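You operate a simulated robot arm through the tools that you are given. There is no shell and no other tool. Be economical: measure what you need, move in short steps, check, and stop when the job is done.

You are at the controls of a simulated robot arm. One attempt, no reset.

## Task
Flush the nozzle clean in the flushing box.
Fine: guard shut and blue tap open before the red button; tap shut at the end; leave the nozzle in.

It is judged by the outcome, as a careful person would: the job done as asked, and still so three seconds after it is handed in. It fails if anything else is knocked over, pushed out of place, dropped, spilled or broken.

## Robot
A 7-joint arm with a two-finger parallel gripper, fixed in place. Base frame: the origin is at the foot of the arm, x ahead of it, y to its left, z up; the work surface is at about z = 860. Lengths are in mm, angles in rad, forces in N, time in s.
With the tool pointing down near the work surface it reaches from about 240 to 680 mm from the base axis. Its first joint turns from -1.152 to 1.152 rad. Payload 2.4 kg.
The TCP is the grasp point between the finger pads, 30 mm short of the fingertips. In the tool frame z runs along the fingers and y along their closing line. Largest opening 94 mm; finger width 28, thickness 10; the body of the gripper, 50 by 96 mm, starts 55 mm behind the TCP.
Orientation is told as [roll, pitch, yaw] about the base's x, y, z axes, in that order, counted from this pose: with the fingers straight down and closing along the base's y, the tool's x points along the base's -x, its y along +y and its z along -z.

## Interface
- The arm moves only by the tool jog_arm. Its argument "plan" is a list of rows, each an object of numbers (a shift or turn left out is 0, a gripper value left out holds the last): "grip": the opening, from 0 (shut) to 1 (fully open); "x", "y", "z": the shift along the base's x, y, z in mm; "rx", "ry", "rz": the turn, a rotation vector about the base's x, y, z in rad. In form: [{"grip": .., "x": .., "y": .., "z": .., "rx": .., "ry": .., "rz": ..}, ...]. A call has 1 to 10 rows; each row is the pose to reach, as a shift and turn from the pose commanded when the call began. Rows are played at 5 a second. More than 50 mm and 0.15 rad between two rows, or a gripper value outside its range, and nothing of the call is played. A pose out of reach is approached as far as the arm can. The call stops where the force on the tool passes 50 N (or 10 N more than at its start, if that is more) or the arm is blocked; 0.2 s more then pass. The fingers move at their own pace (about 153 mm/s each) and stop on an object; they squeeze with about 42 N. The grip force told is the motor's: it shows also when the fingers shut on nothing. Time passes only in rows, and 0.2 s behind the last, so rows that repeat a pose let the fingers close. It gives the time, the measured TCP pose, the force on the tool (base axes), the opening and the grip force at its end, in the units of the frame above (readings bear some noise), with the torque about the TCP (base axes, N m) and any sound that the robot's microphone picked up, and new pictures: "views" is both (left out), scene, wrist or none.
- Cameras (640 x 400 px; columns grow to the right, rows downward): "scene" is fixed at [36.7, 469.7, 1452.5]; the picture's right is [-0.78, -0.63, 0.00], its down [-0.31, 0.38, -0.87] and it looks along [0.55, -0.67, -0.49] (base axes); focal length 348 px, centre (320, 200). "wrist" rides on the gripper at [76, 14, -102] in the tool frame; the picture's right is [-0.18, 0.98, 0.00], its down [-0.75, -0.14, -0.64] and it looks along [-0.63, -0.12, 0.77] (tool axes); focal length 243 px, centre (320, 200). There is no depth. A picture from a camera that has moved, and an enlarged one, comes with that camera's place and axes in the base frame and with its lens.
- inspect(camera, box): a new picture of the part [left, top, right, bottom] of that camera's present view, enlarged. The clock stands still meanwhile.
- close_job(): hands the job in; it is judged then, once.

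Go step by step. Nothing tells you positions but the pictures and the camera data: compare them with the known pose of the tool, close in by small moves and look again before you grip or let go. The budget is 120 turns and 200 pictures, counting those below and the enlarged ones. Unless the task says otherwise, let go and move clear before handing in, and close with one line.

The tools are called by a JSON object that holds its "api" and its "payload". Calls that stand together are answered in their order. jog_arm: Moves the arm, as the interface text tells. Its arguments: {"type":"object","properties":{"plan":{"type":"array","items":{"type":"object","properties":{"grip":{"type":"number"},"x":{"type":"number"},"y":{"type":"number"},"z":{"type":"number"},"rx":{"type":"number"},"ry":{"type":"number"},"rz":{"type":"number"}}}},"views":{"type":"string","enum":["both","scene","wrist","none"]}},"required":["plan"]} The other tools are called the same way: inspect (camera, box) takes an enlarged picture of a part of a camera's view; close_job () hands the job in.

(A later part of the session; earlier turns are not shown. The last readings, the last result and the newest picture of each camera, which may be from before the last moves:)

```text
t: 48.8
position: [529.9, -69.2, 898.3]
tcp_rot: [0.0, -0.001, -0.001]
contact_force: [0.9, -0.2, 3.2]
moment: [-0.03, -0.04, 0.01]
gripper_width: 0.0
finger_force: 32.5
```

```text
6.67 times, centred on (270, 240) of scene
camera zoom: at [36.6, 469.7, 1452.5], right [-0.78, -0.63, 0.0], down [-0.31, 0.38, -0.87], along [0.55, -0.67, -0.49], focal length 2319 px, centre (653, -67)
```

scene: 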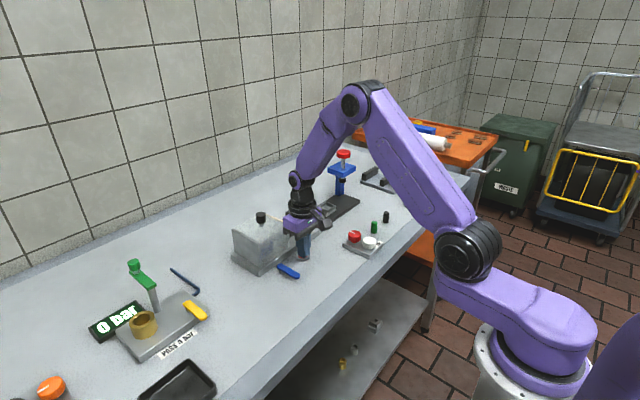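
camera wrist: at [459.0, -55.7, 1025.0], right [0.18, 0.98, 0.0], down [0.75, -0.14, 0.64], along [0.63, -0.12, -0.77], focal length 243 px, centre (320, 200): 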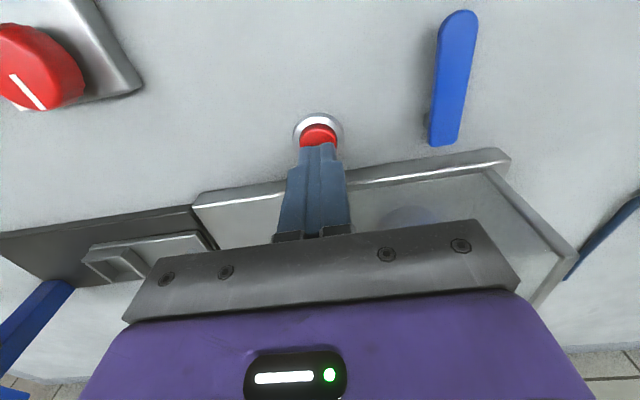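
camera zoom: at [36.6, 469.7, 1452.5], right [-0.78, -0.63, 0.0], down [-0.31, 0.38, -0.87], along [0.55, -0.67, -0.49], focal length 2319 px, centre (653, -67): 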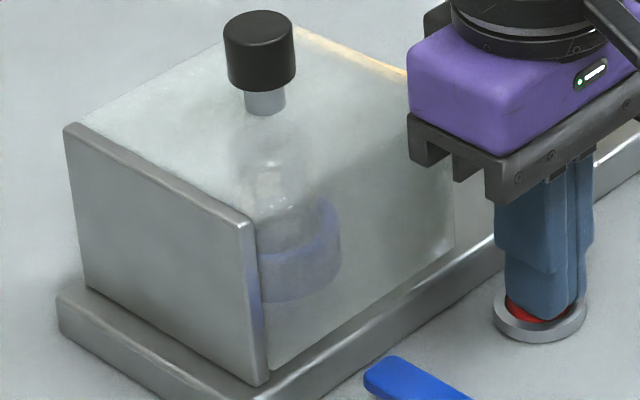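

I'm releasing the button and lifting to look at the nozzle through the guard.

{"api": "jog_arm", "payload": {"plan": [{"z": 10}, {"z": 40}, {"z": 80}, {"z": 110, "y": 40}, {"z": 140, "y": 70, "x": -30}]}}

{"api": "inspect", "payload": {"camera": "wrist", "box": [220, 40, 420, 220]}}

{"api": "inspect", "payload": {"camera": "scene", "box": [240, 210, 300, 270]}}

```text
refused: row 5 steps farther than a row can; nothing moved
```

```text
2.22 times, centred on (320, 130) of wrist
camera zoom: at [455.0, -56.3, 1001.6], right [0.18, 0.98, 0.0], down [0.75, -0.14, 0.64], along [0.63, -0.12, -0.77], focal length 539 px, centre (320, 356)
```

zoom: 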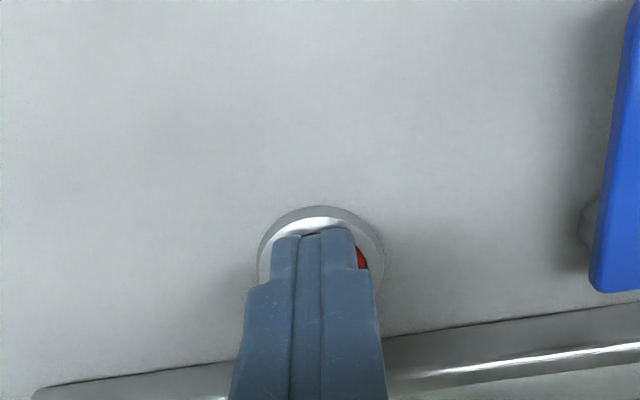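

```text
6.67 times, centred on (270, 240) of scene
camera zoom: at [36.6, 469.7, 1452.5], right [-0.78, -0.63, 0.0], down [-0.31, 0.38, -0.87], along [0.55, -0.67, -0.49], focal length 2319 px, centre (653, -67)
```

zoom: 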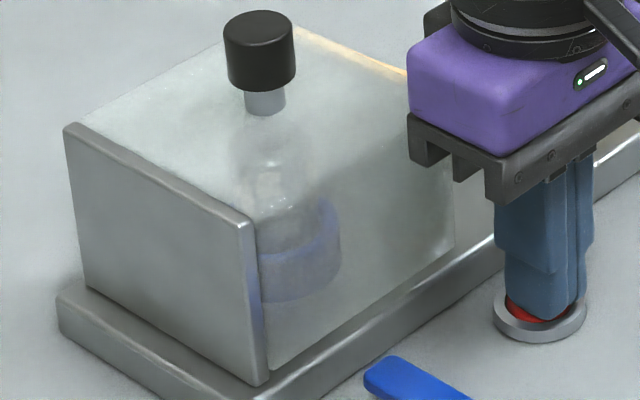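

{"api": "jog_arm", "payload": {"plan": [{"z": 10}, {"z": 40}, {"z": 80}, {"z": 100, "y": 35}, {"z": 110, "y": 65, "x": -25}]}}

{"api": "inspect", "payload": {"camera": "wrist", "box": [220, 40, 420, 220]}}

{"api": "inspect", "payload": {"camera": "scene", "box": [240, 210, 300, 270]}}

```text
t: 50.0
position: [504.6, -4.3, 1008.0]
tcp_rot: [-0.001, 0.002, 0.0]
contact_force: [-0.8, 0.6, -0.6]
moment: [-0.03, 0.0, 0.04]
gripper_width: 0.0
finger_force: 33.1
camera wrist: at [429.2, 9.4, 1111.7], right [0.18, 0.98, 0.0], down [0.75, -0.14, 0.64], along [0.63, -0.12, -0.77], focal length 243 px, centre (320, 200)
```

scene: 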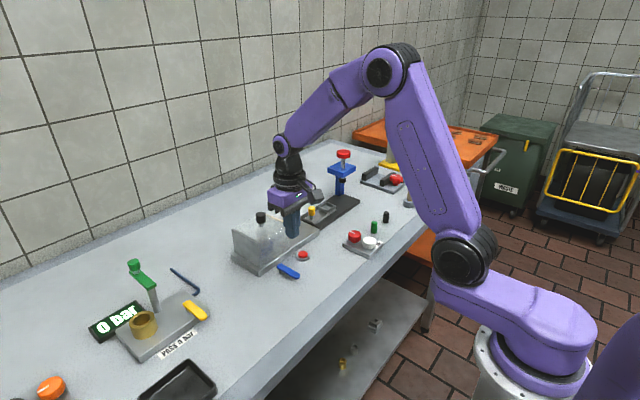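
wrist: 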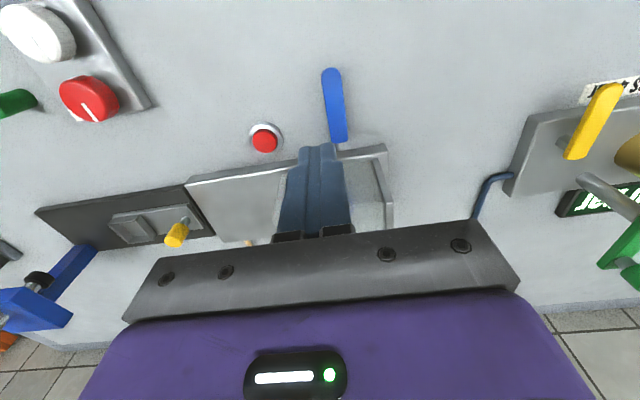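

```text
2.22 times, centred on (320, 130) of wrist
camera zoom: at [429.2, 9.4, 1111.7], right [0.18, 0.98, 0.0], down [0.75, -0.14, 0.64], along [0.63, -0.12, -0.77], focal length 539 px, centre (320, 356)
```

zoom: 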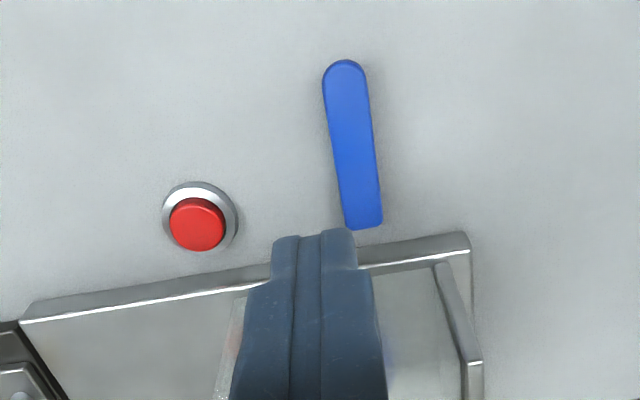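

```text
6.67 times, centred on (270, 240) of scene
camera zoom: at [36.7, 469.7, 1452.5], right [-0.78, -0.63, 0.0], down [-0.31, 0.38, -0.87], along [0.55, -0.67, -0.49], focal length 2319 px, centre (653, -67)
```

zoom: 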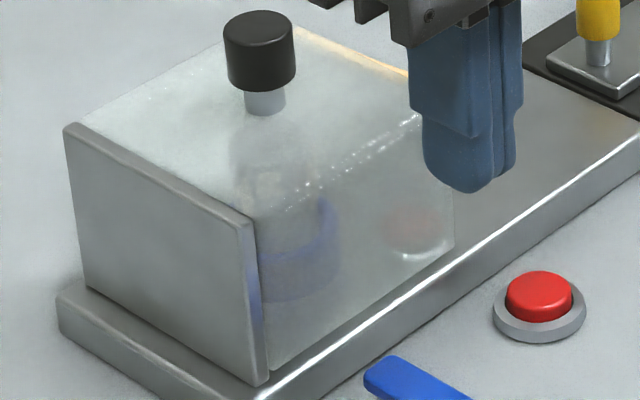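

I can't judge the nozzle from here. I'm opening the fingers and moving for a clear wrist view into the box.

{"api": "jog_arm", "payload": {"plan": [{"x": 5, "z": 40, "grip": 0.5}, {"x": 15, "y": 14, "z": 55, "grip": 1}, {"x": 15, "y": 14, "z": 55}], "views": "none"}}

{"api": "inspect", "payload": {"camera": "wrist", "box": [270, 130, 370, 230]}}

{"api": "inspect", "payload": {"camera": "scene", "box": [230, 200, 300, 270]}}

```text
t: 50.8
position: [520.8, 10.6, 1064.1]
tcp_rot: [0.0, -0.002, 0.001]
contact_force: [0.5, 0.2, -0.3]
moment: [0.0, -0.01, 0.0]
gripper_width: 93.9
finger_force: 0.0
```

```text
4.00 times, centred on (320, 180) of wrist
camera zoom: at [445.0, 23.1, 1166.9], right [0.18, 0.98, 0.0], down [0.75, -0.14, 0.64], along [0.63, -0.12, -0.77], focal length 970 px, centre (320, 280)
```

zoom: 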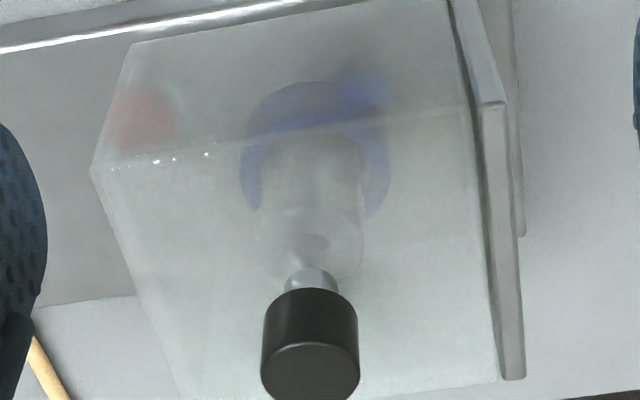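

```text
5.71 times, centred on (265, 235) of scene
camera zoom: at [36.7, 469.7, 1452.5], right [-0.78, -0.63, 0.0], down [-0.31, 0.38, -0.87], along [0.55, -0.67, -0.49], focal length 1987 px, centre (634, 0)
```

zoom: 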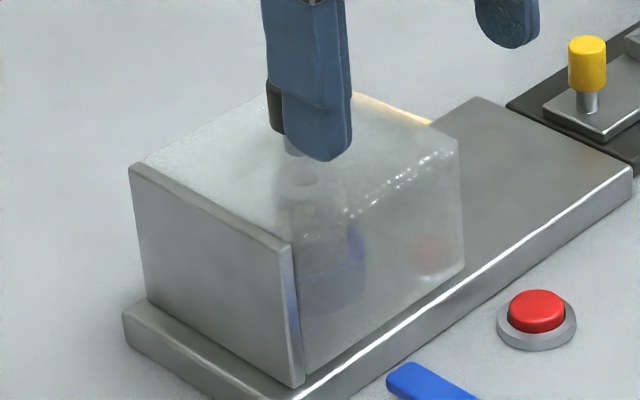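

No dirt is apparent, but the view is hazy, so I'll verify later with the guard open. Now I'll shut the tap: closed fingers go down on the -y side of the lever at (490,-19).

{"api": "jog_arm", "payload": {"plan": [{"x": -30, "y": -15, "grip": 0}, {"x": -31, "y": -30, "z": -40}, {"x": -31, "y": -30, "z": -85}, {"x": -31, "y": -30, "z": -130}]}}

{"api": "inspect", "payload": {"camera": "wrist", "box": [240, 80, 400, 200]}}

{"api": "inspect", "payload": {"camera": "scene", "box": [250, 210, 340, 290]}}

```text
t: 51.8
position: [489.9, -19.4, 932.5]
tcp_rot: [0.001, 0.002, 0.0]
contact_force: [-0.4, 0.5, -0.1]
moment: [0.0, 0.02, 0.02]
gripper_width: 0.3
finger_force: 33.5
camera wrist: at [414.5, -6.2, 1035.4], right [0.18, 0.98, 0.0], down [0.75, -0.14, 0.64], along [0.63, -0.12, -0.77], focal length 243 px, centre (320, 200)
```

scene: 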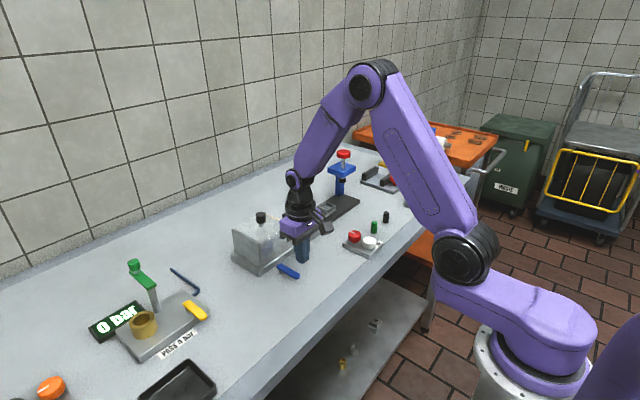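
wrist: 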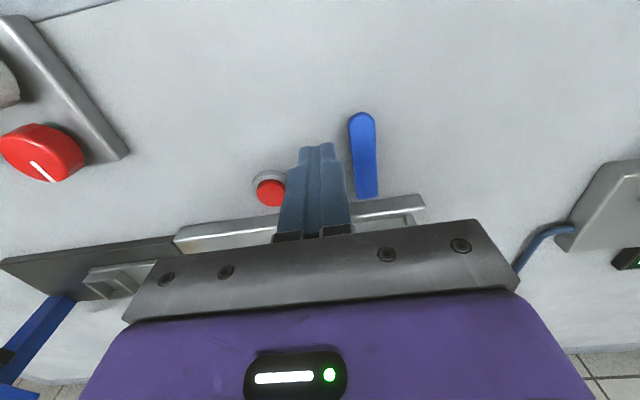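

```text
3.33 times, centred on (320, 140) of wrist
camera zoom: at [414.5, -6.2, 1035.4], right [0.18, 0.98, 0.0], down [0.75, -0.14, 0.64], along [0.63, -0.12, -0.77], focal length 809 px, centre (320, 400)
```

zoom: 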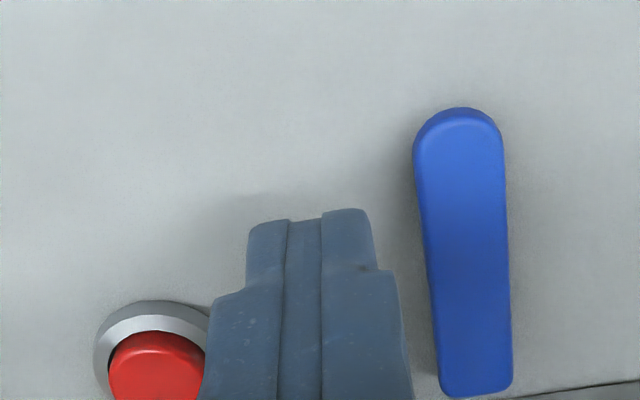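

```text
5.00 times, centred on (295, 250) of scene
camera zoom: at [36.7, 469.7, 1452.5], right [-0.78, -0.63, 0.0], down [-0.31, 0.38, -0.87], along [0.55, -0.67, -0.49], focal length 1739 px, centre (445, -50)
```

zoom: 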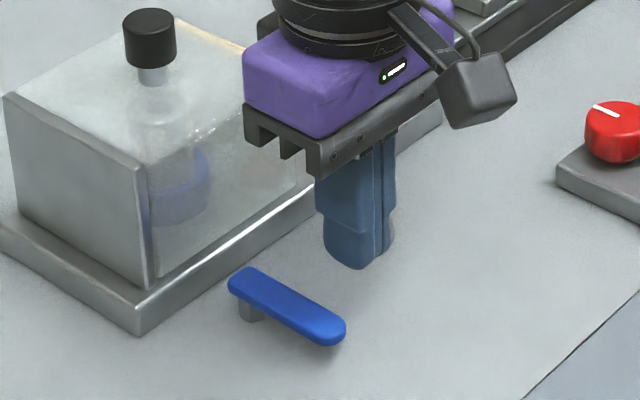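

{"api": "jog_arm", "payload": {"plan": [{"z": -20}, {"z": -35}, {"y": 4, "z": -35}, {"y": 9, "z": -35}, {"y": 14, "z": -35, "x": -1}, {"y": 20, "z": -35, "x": -1}], "views": "none"}}

{"api": "inspect", "payload": {"camera": "wrist", "box": [240, 80, 400, 200]}}

```text
t: 53.2
position: [488.2, -0.1, 898.0]
tcp_rot: [0.0, 0.003, -0.001]
contact_force: [-3.3, -3.4, 3.2]
moment: [-0.04, 0.04, -0.04]
gripper_width: 0.0
finger_force: 32.8
```

```text
3.33 times, centred on (320, 140) of wrist
camera zoom: at [412.6, 13.5, 1001.6], right [0.18, 0.98, 0.0], down [0.75, -0.14, 0.64], along [0.63, -0.12, -0.77], focal length 809 px, centre (320, 400)
```

zoom: 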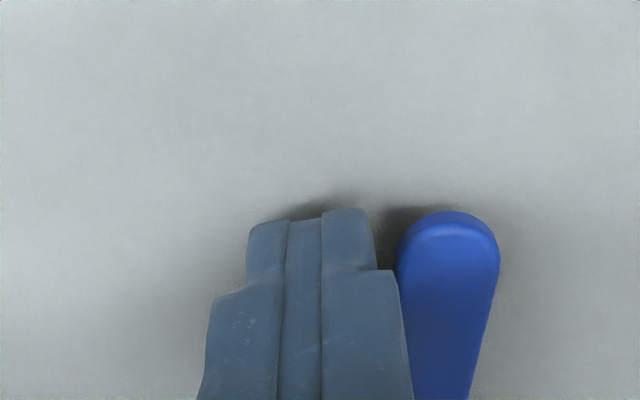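

The lever is turning. I'm following the arc back to shut.

{"api": "jog_arm", "payload": {"plan": [{"y": 8.5}, {"x": 0, "y": 14}, {"x": 1, "y": 20}, {"x": 3, "y": 26}, {"x": 5, "y": 32}, {"x": 9, "y": 37}, {"x": 14, "y": 42.5}, {"x": 18, "y": 45.5}, {"x": 21.5, "y": 48}], "views": "none"}}

{"api": "inspect", "payload": {"camera": "wrist", "box": [220, 80, 420, 220]}}

{"api": "inspect", "payload": {"camera": "scene", "box": [230, 210, 320, 290]}}

```text
t: 55.2
position: [510.3, 47.9, 898.0]
tcp_rot: [0.001, 0.0, 0.0]
contact_force: [-1.9, -1.0, -1.0]
moment: [-0.03, 0.04, 0.0]
gripper_width: 0.0
finger_force: 33.2
```

```text
2.86 times, centred on (320, 150) of wrist
camera zoom: at [434.3, 61.5, 1001.5], right [0.18, 0.98, 0.0], down [0.75, -0.14, 0.64], along [0.63, -0.12, -0.77], focal length 693 px, centre (320, 343)
```

zoom: 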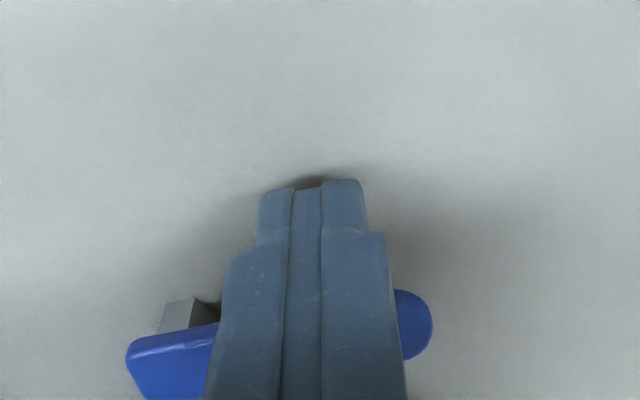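

```text
5.00 times, centred on (275, 250) of scene
camera zoom: at [36.6, 469.7, 1452.5], right [-0.78, -0.63, 0.0], down [-0.31, 0.38, -0.87], along [0.55, -0.67, -0.49], focal length 1739 px, centre (545, -50)
```

zoom: 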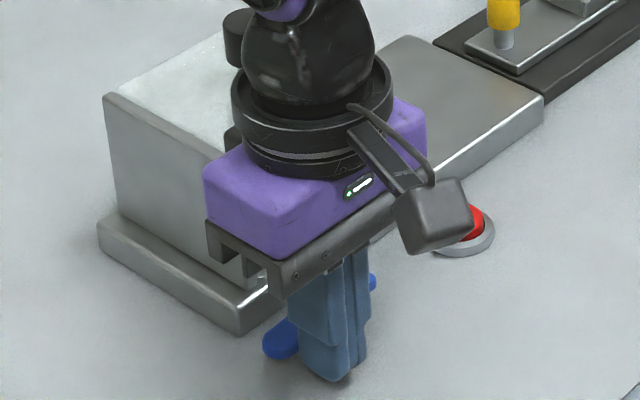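

{"api": "jog_arm", "payload": {"plan": [{"x": 2, "y": 1}, {"x": 4, "y": 1}, {"x": 6, "y": 1}, {"x": 7, "y": 1}, {"x": 8, "y": 1}], "views": "none"}}

{"api": "inspect", "payload": {"camera": "wrist", "box": [220, 80, 420, 220]}}

```text
t: 56.4
position: [513.1, 49.5, 897.1]
tcp_rot: [-0.001, 0.016, 0.002]
contact_force: [-31.0, 2.0, 10.5]
moment: [0.19, 0.3, -0.02]
gripper_width: 0.1
finger_force: 32.9
```

```text
2.86 times, centred on (320, 150) of wrist
camera zoom: at [439.0, 62.4, 1001.7], right [0.18, 0.98, 0.0], down [0.76, -0.14, 0.63], along [0.62, -0.12, -0.78], focal length 693 px, centre (320, 343)
```

zoom: 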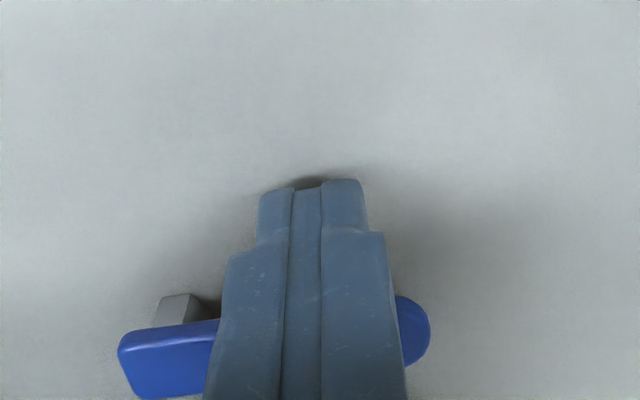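

The tap hit its closed stop at 31 N, so it's shut. I'm backing off, lifting, and going to the guard knob to check the nozzle.

{"api": "jog_arm", "payload": {"plan": [{"x": -12}, {"x": -15, "z": 40}, {"x": -15, "z": 85}, {"x": -10, "z": 130, "grip": 0.6}, {"x": 20, "y": -20, "z": 165}, {"x": 60, "y": -40, "z": 165}, {"x": 98, "y": -58, "z": 165}, {"x": 98, "y": -58, "z": 130}]}}

{"api": "inspect", "payload": {"camera": "scene", "box": [220, 180, 320, 290]}}

```text
refused: row 5 steps farther than a row can; nothing moved
```

```text
3.64 times, centred on (270, 235) of scene
camera zoom: at [35.7, 469.8, 1452.5], right [-0.78, -0.63, 0.0], down [-0.31, 0.38, -0.87], along [0.55, -0.67, -0.49], focal length 1265 px, centre (502, 73)
```

zoom: 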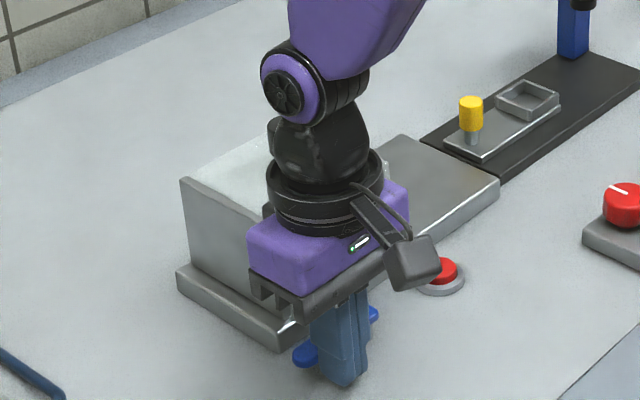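

{"api": "jog_arm", "payload": {"plan": [{"x": -16}, {"x": -19, "z": 40}, {"x": -19, "z": 85}, {"x": -15, "z": 130, "grip": 0.6}, {"x": 5, "y": -10, "z": 162}, {"x": 40, "y": -30, "z": 162}, {"x": 75, "y": -50, "z": 162}, {"x": 102, "y": -58, "z": 162}, {"x": 102, "y": -58, "z": 130}]}}

{"api": "inspect", "payload": {"camera": "scene", "box": [220, 180, 320, 290]}}

```text
t: 58.4
position: [621.0, -9.8, 1028.3]
tcp_rot: [0.001, 0.0, 0.0]
contact_force: [0.7, -0.6, 0.4]
moment: [-0.02, 0.02, 0.01]
gripper_width: 56.6
finger_force: 0.0
camera wrist: at [544.8, 3.6, 1131.2], right [0.18, 0.98, 0.0], down [0.75, -0.14, 0.64], along [0.63, -0.12, -0.77], focal length 243 px, centre (320, 200)
```

scene: 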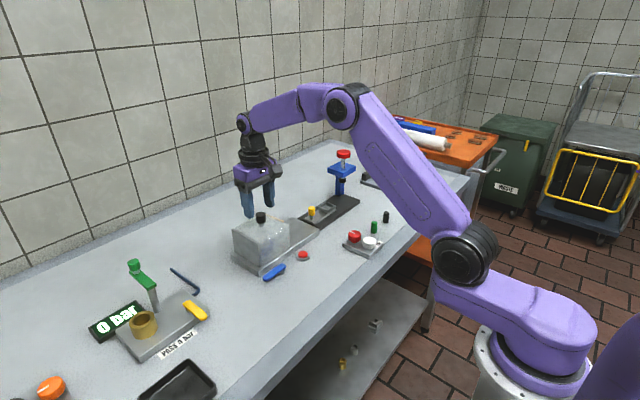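
wrist: 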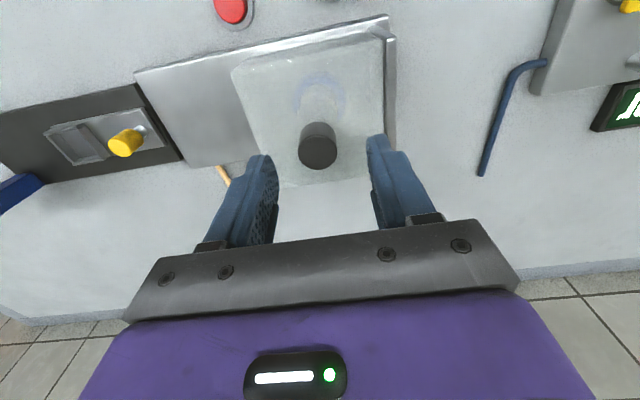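

```text
3.64 times, centred on (270, 235) of scene
camera zoom: at [36.7, 469.7, 1452.5], right [-0.78, -0.63, 0.0], down [-0.31, 0.38, -0.87], along [0.55, -0.67, -0.49], focal length 1265 px, centre (502, 73)
```

zoom: 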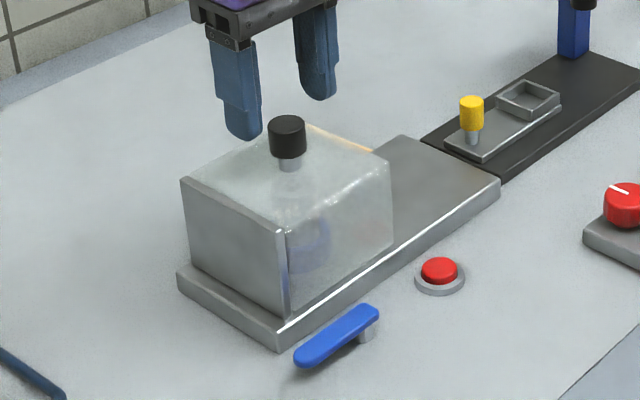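

The tap lever is back as it was. I'm gripping the knob and sliding the guard open about 60 mm to check the nozzle.

{"api": "jog_arm", "payload": {"plan": [{"z": -16}, {"z": -32}, {"z": -32, "grip": 0.2}, {"z": -32, "grip": 0}, {"z": -32}, {"z": -32}], "views": "none"}}

{"api": "jog_arm", "payload": {"plan": [{"y": -8}, {"y": -18}, {"y": -28}, {"y": -38}, {"y": -48}, {"y": -58}, {"y": -68}, {"y": -78}], "views": "none"}}

{"api": "inspect", "payload": {"camera": "scene", "box": [230, 200, 310, 280]}}

{"api": "inspect", "payload": {"camera": "wrist", "box": [340, 40, 500, 160]}}

```text
t: 59.8
position: [619.6, -9.4, 995.5]
tcp_rot: [-0.003, 0.0, 0.0]
contact_force: [0.6, -11.4, -3.4]
moment: [0.23, -0.43, -0.1]
gripper_width: 25.6
finger_force: 45.0
```

```text
t: 61.6
position: [621.1, -87.7, 994.6]
tcp_rot: [0.001, 0.0, 0.001]
contact_force: [-4.4, 1.5, -5.0]
moment: [-0.31, -0.13, 0.01]
gripper_width: 25.3
finger_force: 44.9
```

```text
5.00 times, centred on (270, 240) of scene
camera zoom: at [36.6, 469.7, 1452.5], right [-0.78, -0.63, 0.0], down [-0.31, 0.38, -0.87], along [0.55, -0.67, -0.49], focal length 1739 px, centre (570, 0)
```

zoom: 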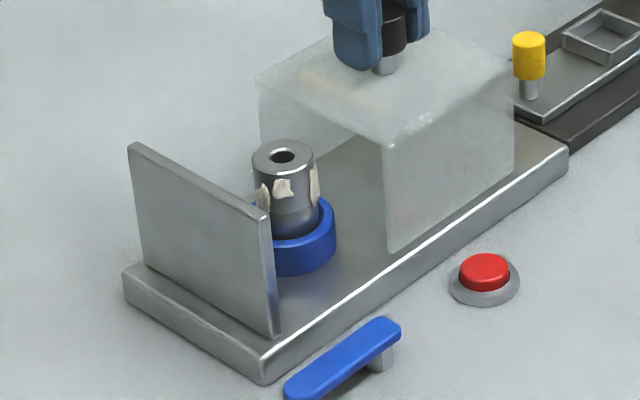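

```text
3.33 times, centred on (420, 100) of wrist
camera zoom: at [544.8, -74.4, 1099.3], right [0.18, 0.98, 0.0], down [0.75, -0.14, 0.64], along [0.63, -0.12, -0.77], focal length 809 px, centre (-13, 533)
```

zoom: 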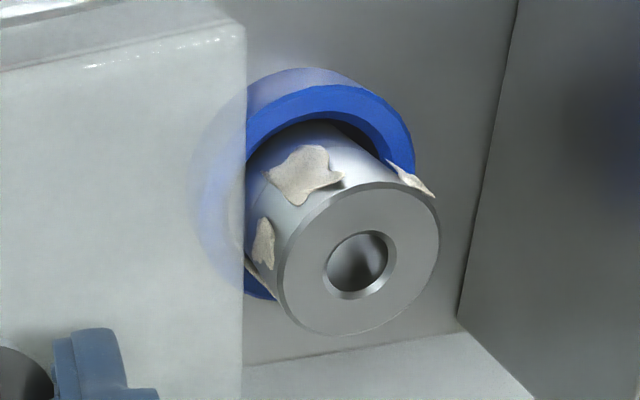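

Good that I checked: the nozzle is only partly clean, so the flush wants a longer press. I'm shutting the guard again to repeat with a long hold.

{"api": "jog_arm", "payload": {"plan": [{"y": 10}, {"y": 20}, {"y": 30}, {"y": 40}, {"y": 50}, {"y": 60}, {"y": 70}, {"y": 76}, {"y": 79}, {"y": 81}], "views": "none"}}

{"api": "inspect", "payload": {"camera": "scene", "box": [230, 200, 310, 280]}}

```text
t: 63.8
position: [620.6, -11.5, 996.0]
tcp_rot: [-0.003, 0.001, -0.005]
contact_force: [-4.7, -17.6, -11.5]
moment: [0.27, -0.85, 0.12]
gripper_width: 25.5
finger_force: 45.1
```

```text
5.00 times, centred on (270, 240) of scene
camera zoom: at [36.8, 469.2, 1452.6], right [-0.78, -0.63, 0.0], down [-0.31, 0.38, -0.87], along [0.55, -0.67, -0.49], focal length 1739 px, centre (570, 0)
```

zoom: 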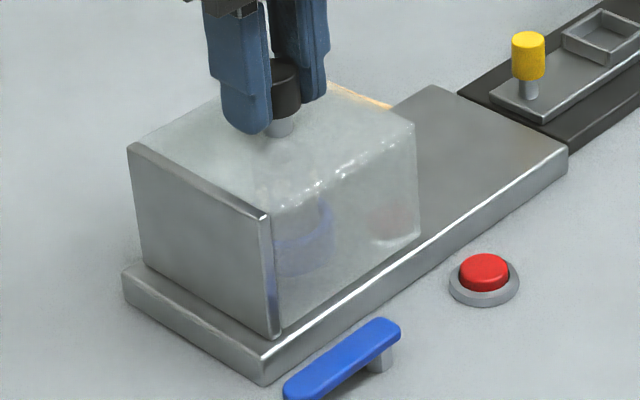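

The guard is shut again with 18 N at the stop. I'm releasing it and going back to the tap with the gripper turned.

{"api": "jog_arm", "payload": {"plan": [{"y": -1}, {"y": -1, "grip": 0.4}, {"y": -1, "grip": 0.5}, {"y": -1, "z": 35}, {"y": -1, "z": 70}, {"x": -20, "z": 80, "rz": -0.15}, {"x": -45, "y": 10, "z": 80, "rz": -0.3}, {"x": -70, "y": 25, "z": 80, "rz": -0.45}, {"x": -95, "y": 42, "z": 80, "rz": -0.6}, {"x": -105, "y": 62, "z": 80, "rz": -0.75}], "views": "none"}}

{"api": "jog_arm", "payload": {"plan": [{"rz": -0.15, "grip": 0.745}, {"rz": -0.3}, {"rz": -0.45}, {"rz": -0.6}, {"rz": -0.75}, {"rz": -0.82}, {"rz": -0.82, "z": -45}, {"rz": -0.82, "z": -90}, {"rz": -0.82, "z": -130}]}}

{"api": "inspect", "payload": {"camera": "wrist", "box": [220, 80, 460, 240]}}

{"api": "inspect", "payload": {"camera": "scene", "box": [220, 190, 320, 290]}}

```text
t: 66.0
position: [513.9, 57.2, 1075.9]
tcp_rot: [0.001, 0.001, -0.752]
contact_force: [1.0, -0.1, 0.4]
moment: [-0.01, -0.03, 0.03]
gripper_width: 46.7
finger_force: 0.1
```

```text
t: 68.0
position: [515.7, 56.4, 945.6]
tcp_rot: [0.0, -0.001, -1.57]
contact_force: [-0.4, 0.0, 0.3]
moment: [0.0, 0.0, -0.01]
gripper_width: 69.8
finger_force: 0.0
camera wrist: at [530.6, 131.2, 1049.0], right [0.98, -0.18, 0.0], down [-0.14, -0.75, 0.64], along [-0.12, -0.63, -0.77], focal length 243 px, centre (320, 200)
```

scene: 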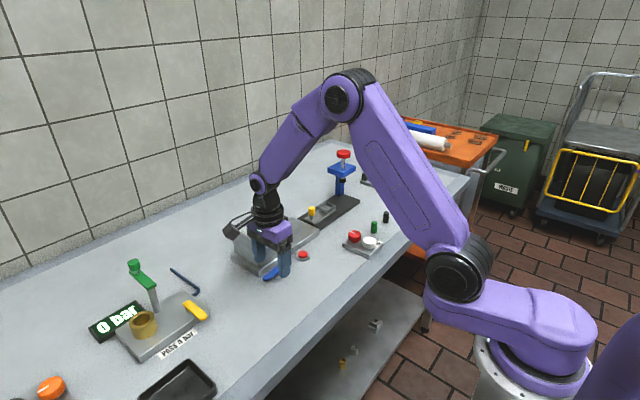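
wrist: 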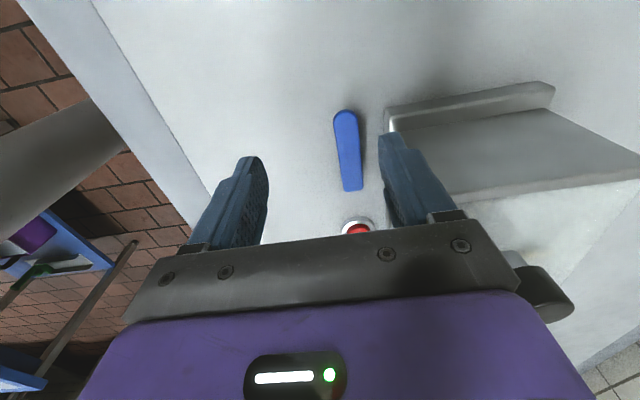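

```text
2.50 times, centred on (340, 160) of wrist
camera zoom: at [530.6, 131.2, 1049.0], right [0.98, -0.18, 0.0], down [-0.14, -0.75, 0.64], along [-0.12, -0.63, -0.77], focal length 606 px, centre (270, 300)
```

zoom: 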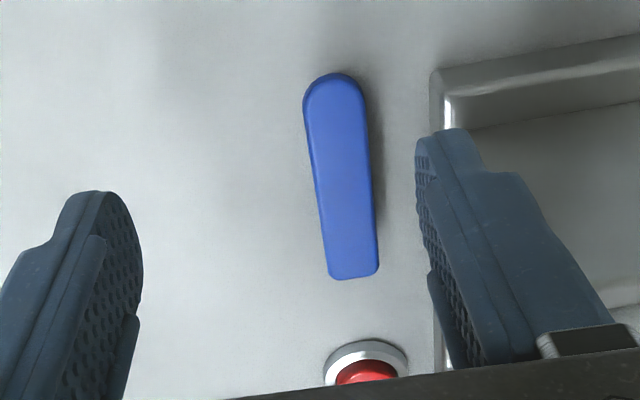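

```text
4.00 times, centred on (270, 240) of scene
camera zoom: at [36.7, 469.7, 1452.5], right [-0.78, -0.63, 0.0], down [-0.31, 0.38, -0.87], along [0.55, -0.67, -0.49], focal length 1391 px, centre (520, 40)
```

zoom: 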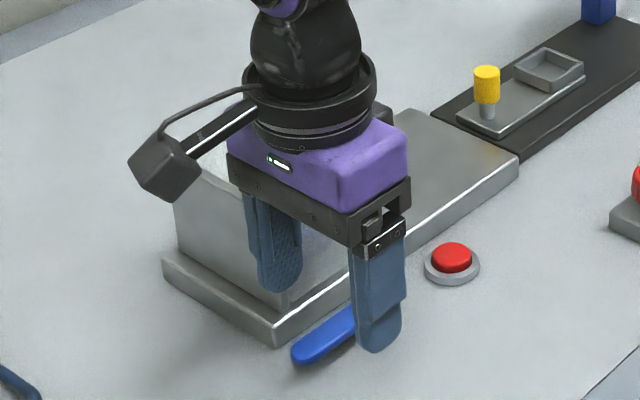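

I'm in the same position as before. I'm descending and repeating the opening swing.

{"api": "jog_arm", "payload": {"plan": [{"y": -1.5, "z": -25}, {"y": -1.5, "z": -40}, {"y": -1.5, "z": -49}, {"x": -4, "y": -1.5, "z": -49}, {"x": -8, "y": -1.5, "z": -49}, {"x": -13, "y": -0.5, "z": -49}, {"x": -18, "y": 0, "z": -49}], "views": "none"}}

{"api": "jog_arm", "payload": {"plan": [{"x": -5, "y": -0.5}, {"x": -10, "y": -1}, {"x": -15, "y": -2}, {"x": -20, "y": -4}, {"x": -25, "y": -6}, {"x": -32, "y": -10}, {"x": -36, "y": -14}, {"x": -38, "y": -17}, {"x": -41, "y": -20}, {"x": -42, "y": -23}], "views": "none"}}

{"api": "jog_arm", "payload": {"plan": [{"y": -1}, {"y": -2}], "views": "wrist"}}

```text
t: 69.6
position: [496.5, 55.9, 897.3]
tcp_rot: [-0.001, 0.001, -1.569]
contact_force: [3.6, 0.5, 0.8]
moment: [-0.03, -0.06, 0.01]
gripper_width: 71.9
finger_force: 1.9
```

```text
t: 71.8
position: [456.0, 32.6, 896.8]
tcp_rot: [0.0, -0.001, -1.571]
contact_force: [0.2, 1.5, 0.1]
moment: [0.03, 0.0, 0.05]
gripper_width: 70.2
finger_force: 0.4
```

```text
t: 72.4
position: [455.2, 32.7, 896.0]
tcp_rot: [-0.001, -0.001, -1.565]
contact_force: [-0.7, 12.6, 0.9]
moment: [0.2, 0.1, 0.49]
gripper_width: 69.9
finger_force: 0.0
camera wrist: at [469.8, 107.5, 1000.2], right [0.98, -0.18, 0.0], down [-0.14, -0.75, 0.64], along [-0.12, -0.63, -0.77], focal length 243 px, centre (320, 200)
```

wrist: 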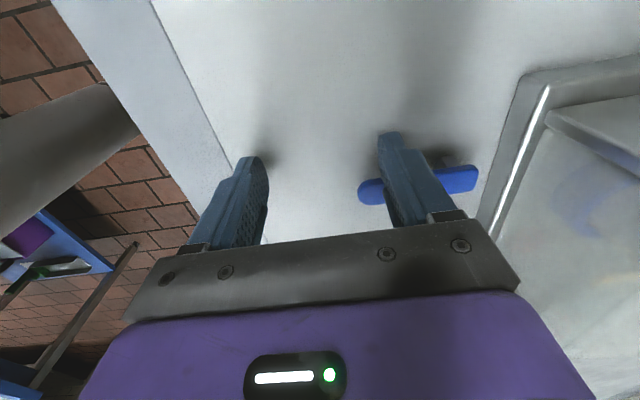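

The tap is open again at its stop (12.6 N). I'm going back to the red button along the same path.

{"api": "jog_arm", "payload": {"plan": [{"y": 7}, {"y": 7, "z": 45}, {"y": 7, "z": 90, "grip": 0.3}, {"y": -10, "x": 10, "z": 105, "rz": 0.15}, {"y": -30, "x": 25, "z": 105, "rz": 0.3}, {"y": -50, "x": 40, "z": 105, "rz": 0.45}, {"y": -70, "x": 55, "z": 105, "rz": 0.6}, {"y": -90, "x": 70, "z": 105, "rz": 0.75}, {"y": -100, "x": 75, "z": 105, "rz": 0.9}, {"y": -100, "x": 75, "z": 105, "rz": 1.05, "grip": 0}], "views": "none"}}

{"api": "jog_arm", "payload": {"plan": [{"rz": 0.15}, {"rz": 0.3}, {"rz": 0.45}, {"rz": 0.52}, {"rz": 0.52, "z": -40}, {"rz": 0.52, "z": -75}, {"rz": 0.52, "z": -90}], "views": "none"}}

{"api": "inspect", "payload": {"camera": "scene", "box": [230, 200, 330, 280]}}

{"api": "inspect", "payload": {"camera": "wrist", "box": [240, 80, 400, 200]}}

```text
t: 74.6
position: [529.6, -69.8, 1001.1]
tcp_rot: [0.001, 0.0, -0.518]
contact_force: [-0.3, -0.8, -0.6]
moment: [-0.01, 0.01, 0.0]
gripper_width: 0.0
finger_force: 33.6
```

```text
t: 76.2
position: [531.4, -70.1, 911.6]
tcp_rot: [0.0, 0.0, -0.001]
contact_force: [-0.5, 0.4, 0.7]
moment: [-0.01, 0.03, -0.02]
gripper_width: 0.0
finger_force: 32.7
```

```text
5.00 times, centred on (280, 240) of scene
camera zoom: at [36.7, 469.7, 1452.5], right [-0.78, -0.63, 0.0], down [-0.31, 0.38, -0.87], along [0.55, -0.67, -0.49], focal length 1739 px, centre (520, 0)
```

zoom: 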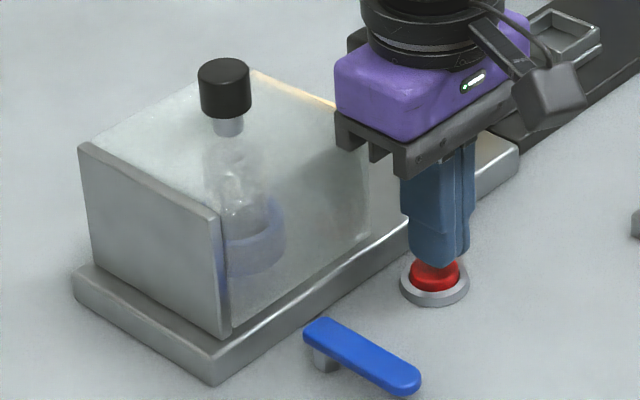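

```text
3.33 times, centred on (320, 140) of wrist
camera zoom: at [454.9, -56.6, 1015.6], right [0.18, 0.98, 0.0], down [0.75, -0.14, 0.64], along [0.63, -0.12, -0.77], focal length 809 px, centre (320, 400)
```

zoom: 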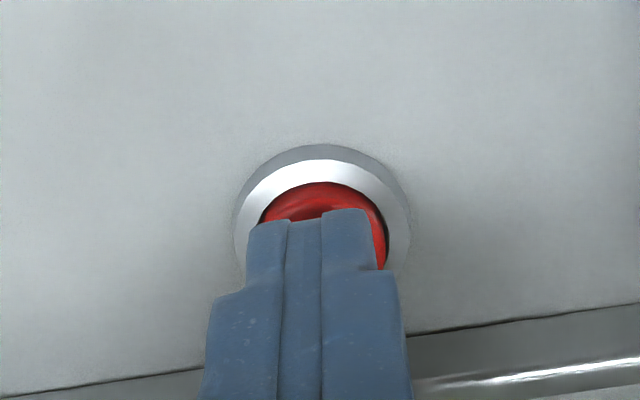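

I'm aligned over the button. I'm pressing to z≈898 and holding for a long time.

{"api": "jog_arm", "payload": {"plan": [{"y": 1, "z": -6}, {"y": 1, "z": -9}, {"y": 1, "z": -11}, {"y": 1, "z": -12.5}, {"y": 1, "z": -13.5}, {"y": 1, "z": -14.5}, {"y": 1, "z": -14.5}, {"y": 1, "z": -14.5}, {"y": 1, "z": -14.5}, {"y": 1, "z": -14.5}], "views": "none"}}

{"api": "jog_arm", "payload": {"plan": [{}, {}, {}, {}, {}, {}, {}, {}, {}, {}], "views": "none"}}

{"api": "inspect", "payload": {"camera": "scene", "box": [240, 200, 300, 270]}}

{"api": "jog_arm", "payload": {"plan": [{}, {}, {}, {}, {}, {}, {}, {}, {}, {}], "views": "none"}}

{"api": "jog_arm", "payload": {"plan": [{}, {}, {}, {}, {}, {}, {}, {}, {}, {}], "views": "none"}}

{"api": "inspect", "payload": {"camera": "scene", "box": [240, 200, 300, 270]}}

```text
t: 78.4
position: [530.3, -68.1, 897.9]
tcp_rot: [0.0, 0.0, -0.001]
contact_force: [-2.4, -0.8, 6.2]
moment: [-0.03, 0.04, 0.01]
gripper_width: 0.0
finger_force: 32.8
heard: click
```

```text
t: 80.6
position: [531.1, -67.7, 897.6]
tcp_rot: [-0.001, -0.001, 0.0]
contact_force: [-0.7, -0.7, 7.1]
moment: [-0.05, -0.04, -0.04]
gripper_width: 0.0
finger_force: 32.6
```

```text
5.71 times, centred on (270, 235) of scene
camera zoom: at [36.5, 469.7, 1452.5], right [-0.78, -0.63, 0.0], down [-0.31, 0.38, -0.87], along [0.55, -0.67, -0.49], focal length 1987 px, centre (606, 0)
```

zoom: 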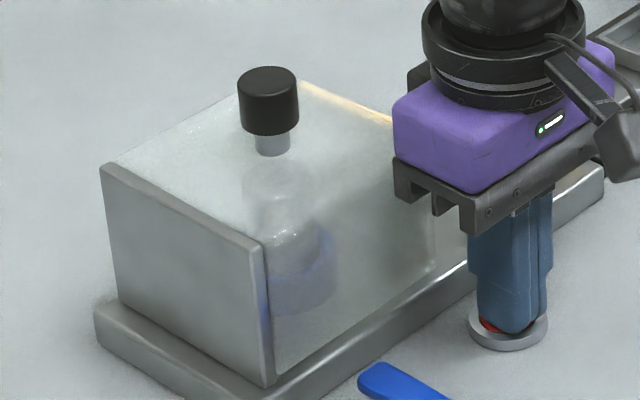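

```text
t: 82.8
position: [529.9, -68.1, 896.8]
tcp_rot: [0.0, 0.0, 0.0]
contact_force: [0.2, -0.6, 7.3]
moment: [-0.01, -0.09, -0.01]
gripper_width: 0.3
finger_force: 32.6
```

```text
t: 85.0
position: [531.3, -67.8, 896.9]
tcp_rot: [-0.001, 0.001, -0.001]
contact_force: [1.0, -0.4, 7.2]
moment: [-0.02, -0.06, -0.02]
gripper_width: 0.0
finger_force: 33.3
```

```text
5.71 times, centred on (270, 235) of scene
camera zoom: at [36.6, 469.7, 1452.5], right [-0.78, -0.63, 0.0], down [-0.31, 0.38, -0.87], along [0.55, -0.67, -0.49], focal length 1987 px, centre (606, 0)
```

zoom: 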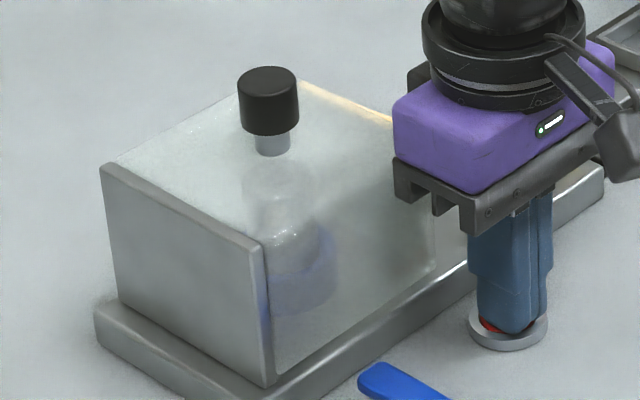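

I've held it for 8 s. In case each press gives only a fixed burst, I'll release and press again twice, with waits.

{"api": "jog_arm", "payload": {"plan": [{"z": 8}, {"z": 8}, {"z": 8}, {"z": 4}, {"z": 0}, {}, {}, {}, {}, {}], "views": "none"}}

{"api": "jog_arm", "payload": {"plan": [{}, {}, {}, {}, {"z": 8}, {"z": 8}, {"z": 8}, {"z": 4}, {"z": 0}, {}], "views": "none"}}

{"api": "jog_arm", "payload": {"plan": [{}, {}, {}, {}, {}, {}, {}, {}, {}, {}], "views": "none"}}

{"api": "jog_arm", "payload": {"plan": [{"z": 10}, {"z": 40}, {"z": 80}, {"x": -20, "y": 25, "z": 90}, {"x": -40, "y": 47, "z": 80}, {"x": -40, "y": 47, "z": 35}]}}

{"api": "inspect", "payload": {"camera": "wrist", "box": [240, 80, 400, 200]}}

```text
t: 87.2
position: [530.3, -67.3, 897.7]
tcp_rot: [0.0, 0.0, 0.0]
contact_force: [-0.5, 1.7, 4.0]
moment: [0.02, -0.02, -0.01]
gripper_width: 0.1
finger_force: 33.0
heard: click
```

```text
t: 89.4
position: [529.9, -68.4, 897.5]
tcp_rot: [0.001, 0.001, 0.001]
contact_force: [-2.1, 0.5, 4.3]
moment: [0.04, 0.02, -0.01]
gripper_width: 0.1
finger_force: 33.3
heard: click
```

```text
t: 91.6
position: [529.8, -68.7, 897.3]
tcp_rot: [0.001, 0.0, -0.001]
contact_force: [-0.5, 1.2, 4.3]
moment: [0.0, -0.02, 0.01]
gripper_width: 0.0
finger_force: 32.8
```

```text
t: 93.0
position: [490.2, -20.9, 931.1]
tcp_rot: [-0.001, 0.0, -0.001]
contact_force: [0.4, -0.4, 0.8]
moment: [0.0, -0.01, 0.04]
gripper_width: 0.0
finger_force: 33.1
camera wrist: at [414.3, -8.6, 1034.7], right [0.18, 0.98, 0.0], down [0.75, -0.14, 0.64], along [0.63, -0.12, -0.77], focal length 243 px, centre (320, 200)
```

scene: 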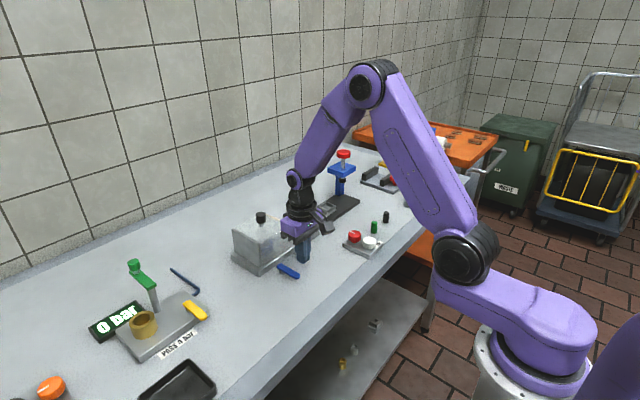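
wrist: 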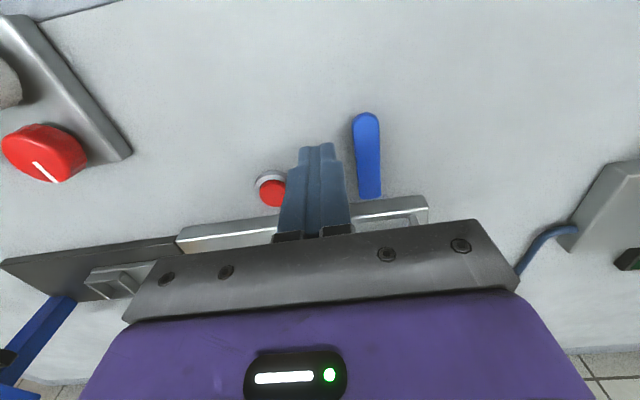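

```text
3.33 times, centred on (320, 140) of wrist
camera zoom: at [414.3, -8.6, 1034.7], right [0.18, 0.98, 0.0], down [0.75, -0.14, 0.64], along [0.63, -0.12, -0.77], focal length 809 px, centre (320, 400)
```

zoom: 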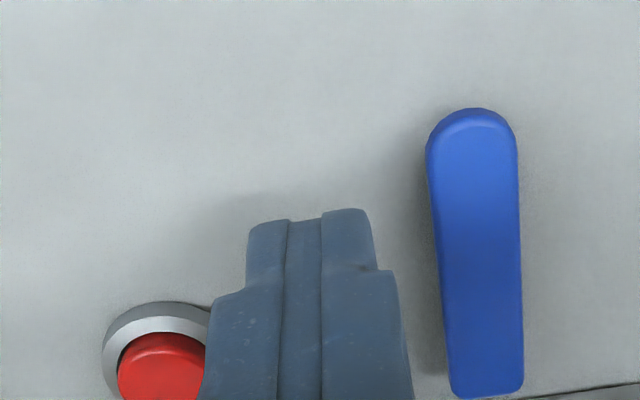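

The fingers are beside the open lever, same as before. I'm swinging the tap shut.

{"api": "jog_arm", "payload": {"plan": [{"y": 1, "z": -20}, {"y": 1, "z": -34}, {"y": 5, "z": -34}, {"y": 10, "z": -34}, {"y": 15, "z": -34, "x": -1}, {"y": 21, "z": -34, "x": -2}], "views": "none"}}

{"api": "jog_arm", "payload": {"plan": [{"y": 8.5}, {"x": 0, "y": 14}, {"x": 1, "y": 20}, {"x": 3, "y": 26}, {"x": 5, "y": 32}, {"x": 9, "y": 37}, {"x": 14, "y": 42.5}, {"x": 18, "y": 45.5}, {"x": 21.5, "y": 48}, {"x": 25, "y": 49}], "views": "none"}}

{"api": "jog_arm", "payload": {"plan": [{"x": 2}, {"x": 3.5}, {"x": 5}], "views": "none"}}

```text
t: 94.4
position: [488.2, 0.6, 898.4]
tcp_rot: [-0.003, 0.0, 0.0]
contact_force: [0.3, -3.1, -2.8]
moment: [-0.11, 0.04, -0.05]
gripper_width: 0.1
finger_force: 33.2
```

```text
t: 96.6
position: [512.2, 50.6, 898.4]
tcp_rot: [-0.001, 0.002, 0.0]
contact_force: [-6.5, -2.1, 0.6]
moment: [0.02, 0.1, -0.04]
gripper_width: 0.0
finger_force: 33.0
```

```text
t: 97.4
position: [513.0, 49.9, 896.6]
tcp_rot: [-0.001, 0.016, 0.001]
contact_force: [-31.3, -0.1, 10.4]
moment: [0.07, 0.32, 0.01]
gripper_width: 0.0
finger_force: 32.9
```

The tap is shut against its stop (31 N). I'm going to the guard knob to check again.

{"api": "jog_arm", "payload": {"plan": [{"x": -16}, {"x": -19, "z": 40}, {"x": -19, "z": 85}, {"x": -15, "z": 130, "grip": 0.6}, {"x": 5, "y": -10, "z": 162}, {"x": 40, "y": -30, "z": 162}, {"x": 75, "y": -50, "z": 162}, {"x": 102, "y": -59, "z": 162}, {"x": 102, "y": -59, "z": 130}]}}

{"api": "inspect", "payload": {"camera": "scene", "box": [220, 180, 320, 290]}}

```text
t: 99.4
position: [620.0, -8.4, 1029.1]
tcp_rot: [0.001, -0.001, -0.001]
contact_force: [-0.3, -1.0, 0.2]
moment: [0.0, 0.03, 0.01]
gripper_width: 56.2
finger_force: 0.0
camera wrist: at [544.7, 2.9, 1132.6], right [0.18, 0.98, 0.0], down [0.75, -0.14, 0.64], along [0.63, -0.12, -0.77], focal length 243 px, centre (320, 200)
```

scene: 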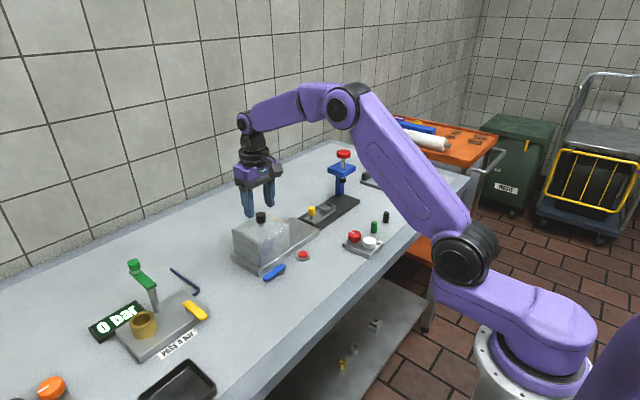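
wrist: 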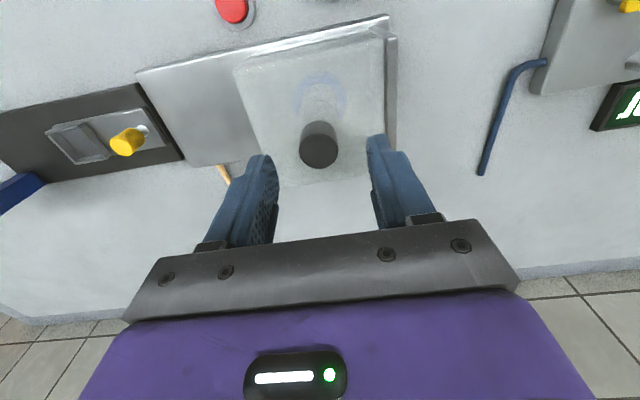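

```text
3.64 times, centred on (270, 235) of scene
camera zoom: at [36.7, 469.7, 1452.5], right [-0.78, -0.63, 0.0], down [-0.31, 0.38, -0.87], along [0.55, -0.67, -0.49], focal length 1265 px, centre (502, 73)
```

zoom: 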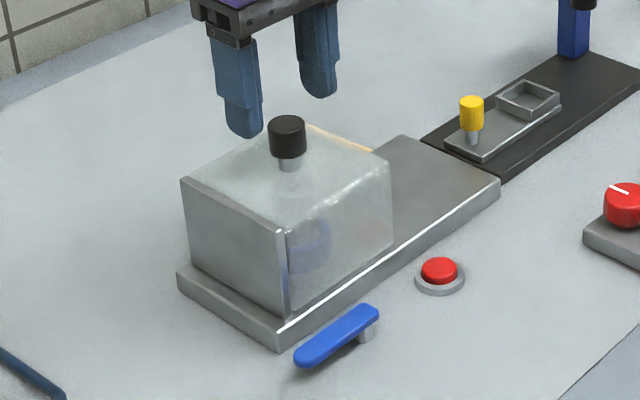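

{"api": "jog_arm", "payload": {"plan": [{"y": -1.5, "z": -16}, {"y": -1.5, "z": -33}, {"y": -1.5, "z": -33, "grip": 0.2}, {"y": -1.5, "z": -33, "grip": 0}, {"y": -1.5, "z": -33}, {"y": -1.5, "z": -33}], "views": "none"}}

{"api": "jog_arm", "payload": {"plan": [{"y": -8}, {"y": -18}, {"y": -28}, {"y": -38}, {"y": -48}, {"y": -58}, {"y": -68}, {"y": -78}], "views": "none"}}

{"api": "inspect", "payload": {"camera": "scene", "box": [230, 200, 310, 280]}}

{"api": "inspect", "payload": {"camera": "wrist", "box": [340, 40, 500, 160]}}

```text
t: 100.8
position: [621.1, -10.3, 996.4]
tcp_rot: [0.0, -0.001, 0.0]
contact_force: [-0.9, 0.8, 2.4]
moment: [-0.29, -0.04, -0.04]
gripper_width: 25.3
finger_force: 45.1
```

```text
t: 102.6
position: [620.3, -89.5, 996.7]
tcp_rot: [-0.001, 0.0, 0.001]
contact_force: [-0.5, 0.4, 11.6]
moment: [0.53, 0.14, -0.02]
gripper_width: 25.1
finger_force: 44.7
```

```text
5.00 times, centred on (270, 240) of scene
camera zoom: at [36.4, 469.8, 1452.4], right [-0.78, -0.63, 0.0], down [-0.31, 0.38, -0.87], along [0.55, -0.67, -0.49], focal length 1739 px, centre (570, 0)
```

zoom: 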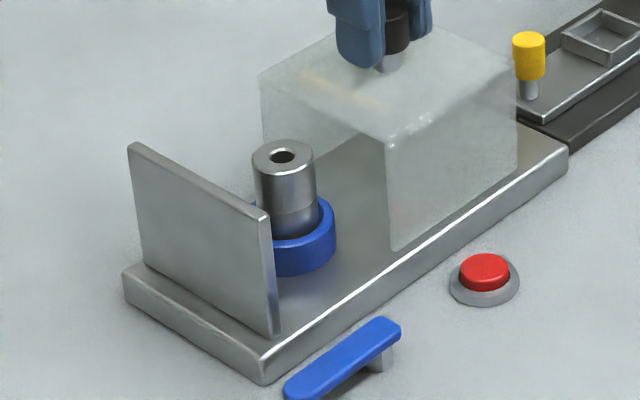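

```text
3.33 times, centred on (420, 100) of wrist
camera zoom: at [544.5, -76.7, 1099.7], right [0.18, 0.98, 0.0], down [0.75, -0.14, 0.64], along [0.63, -0.12, -0.77], focal length 809 px, centre (-13, 533)
```

zoom: 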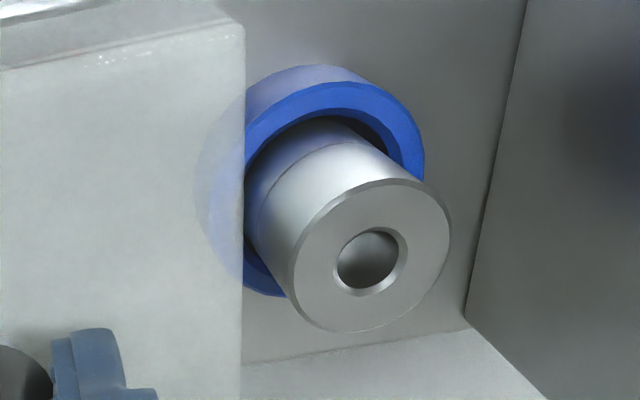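

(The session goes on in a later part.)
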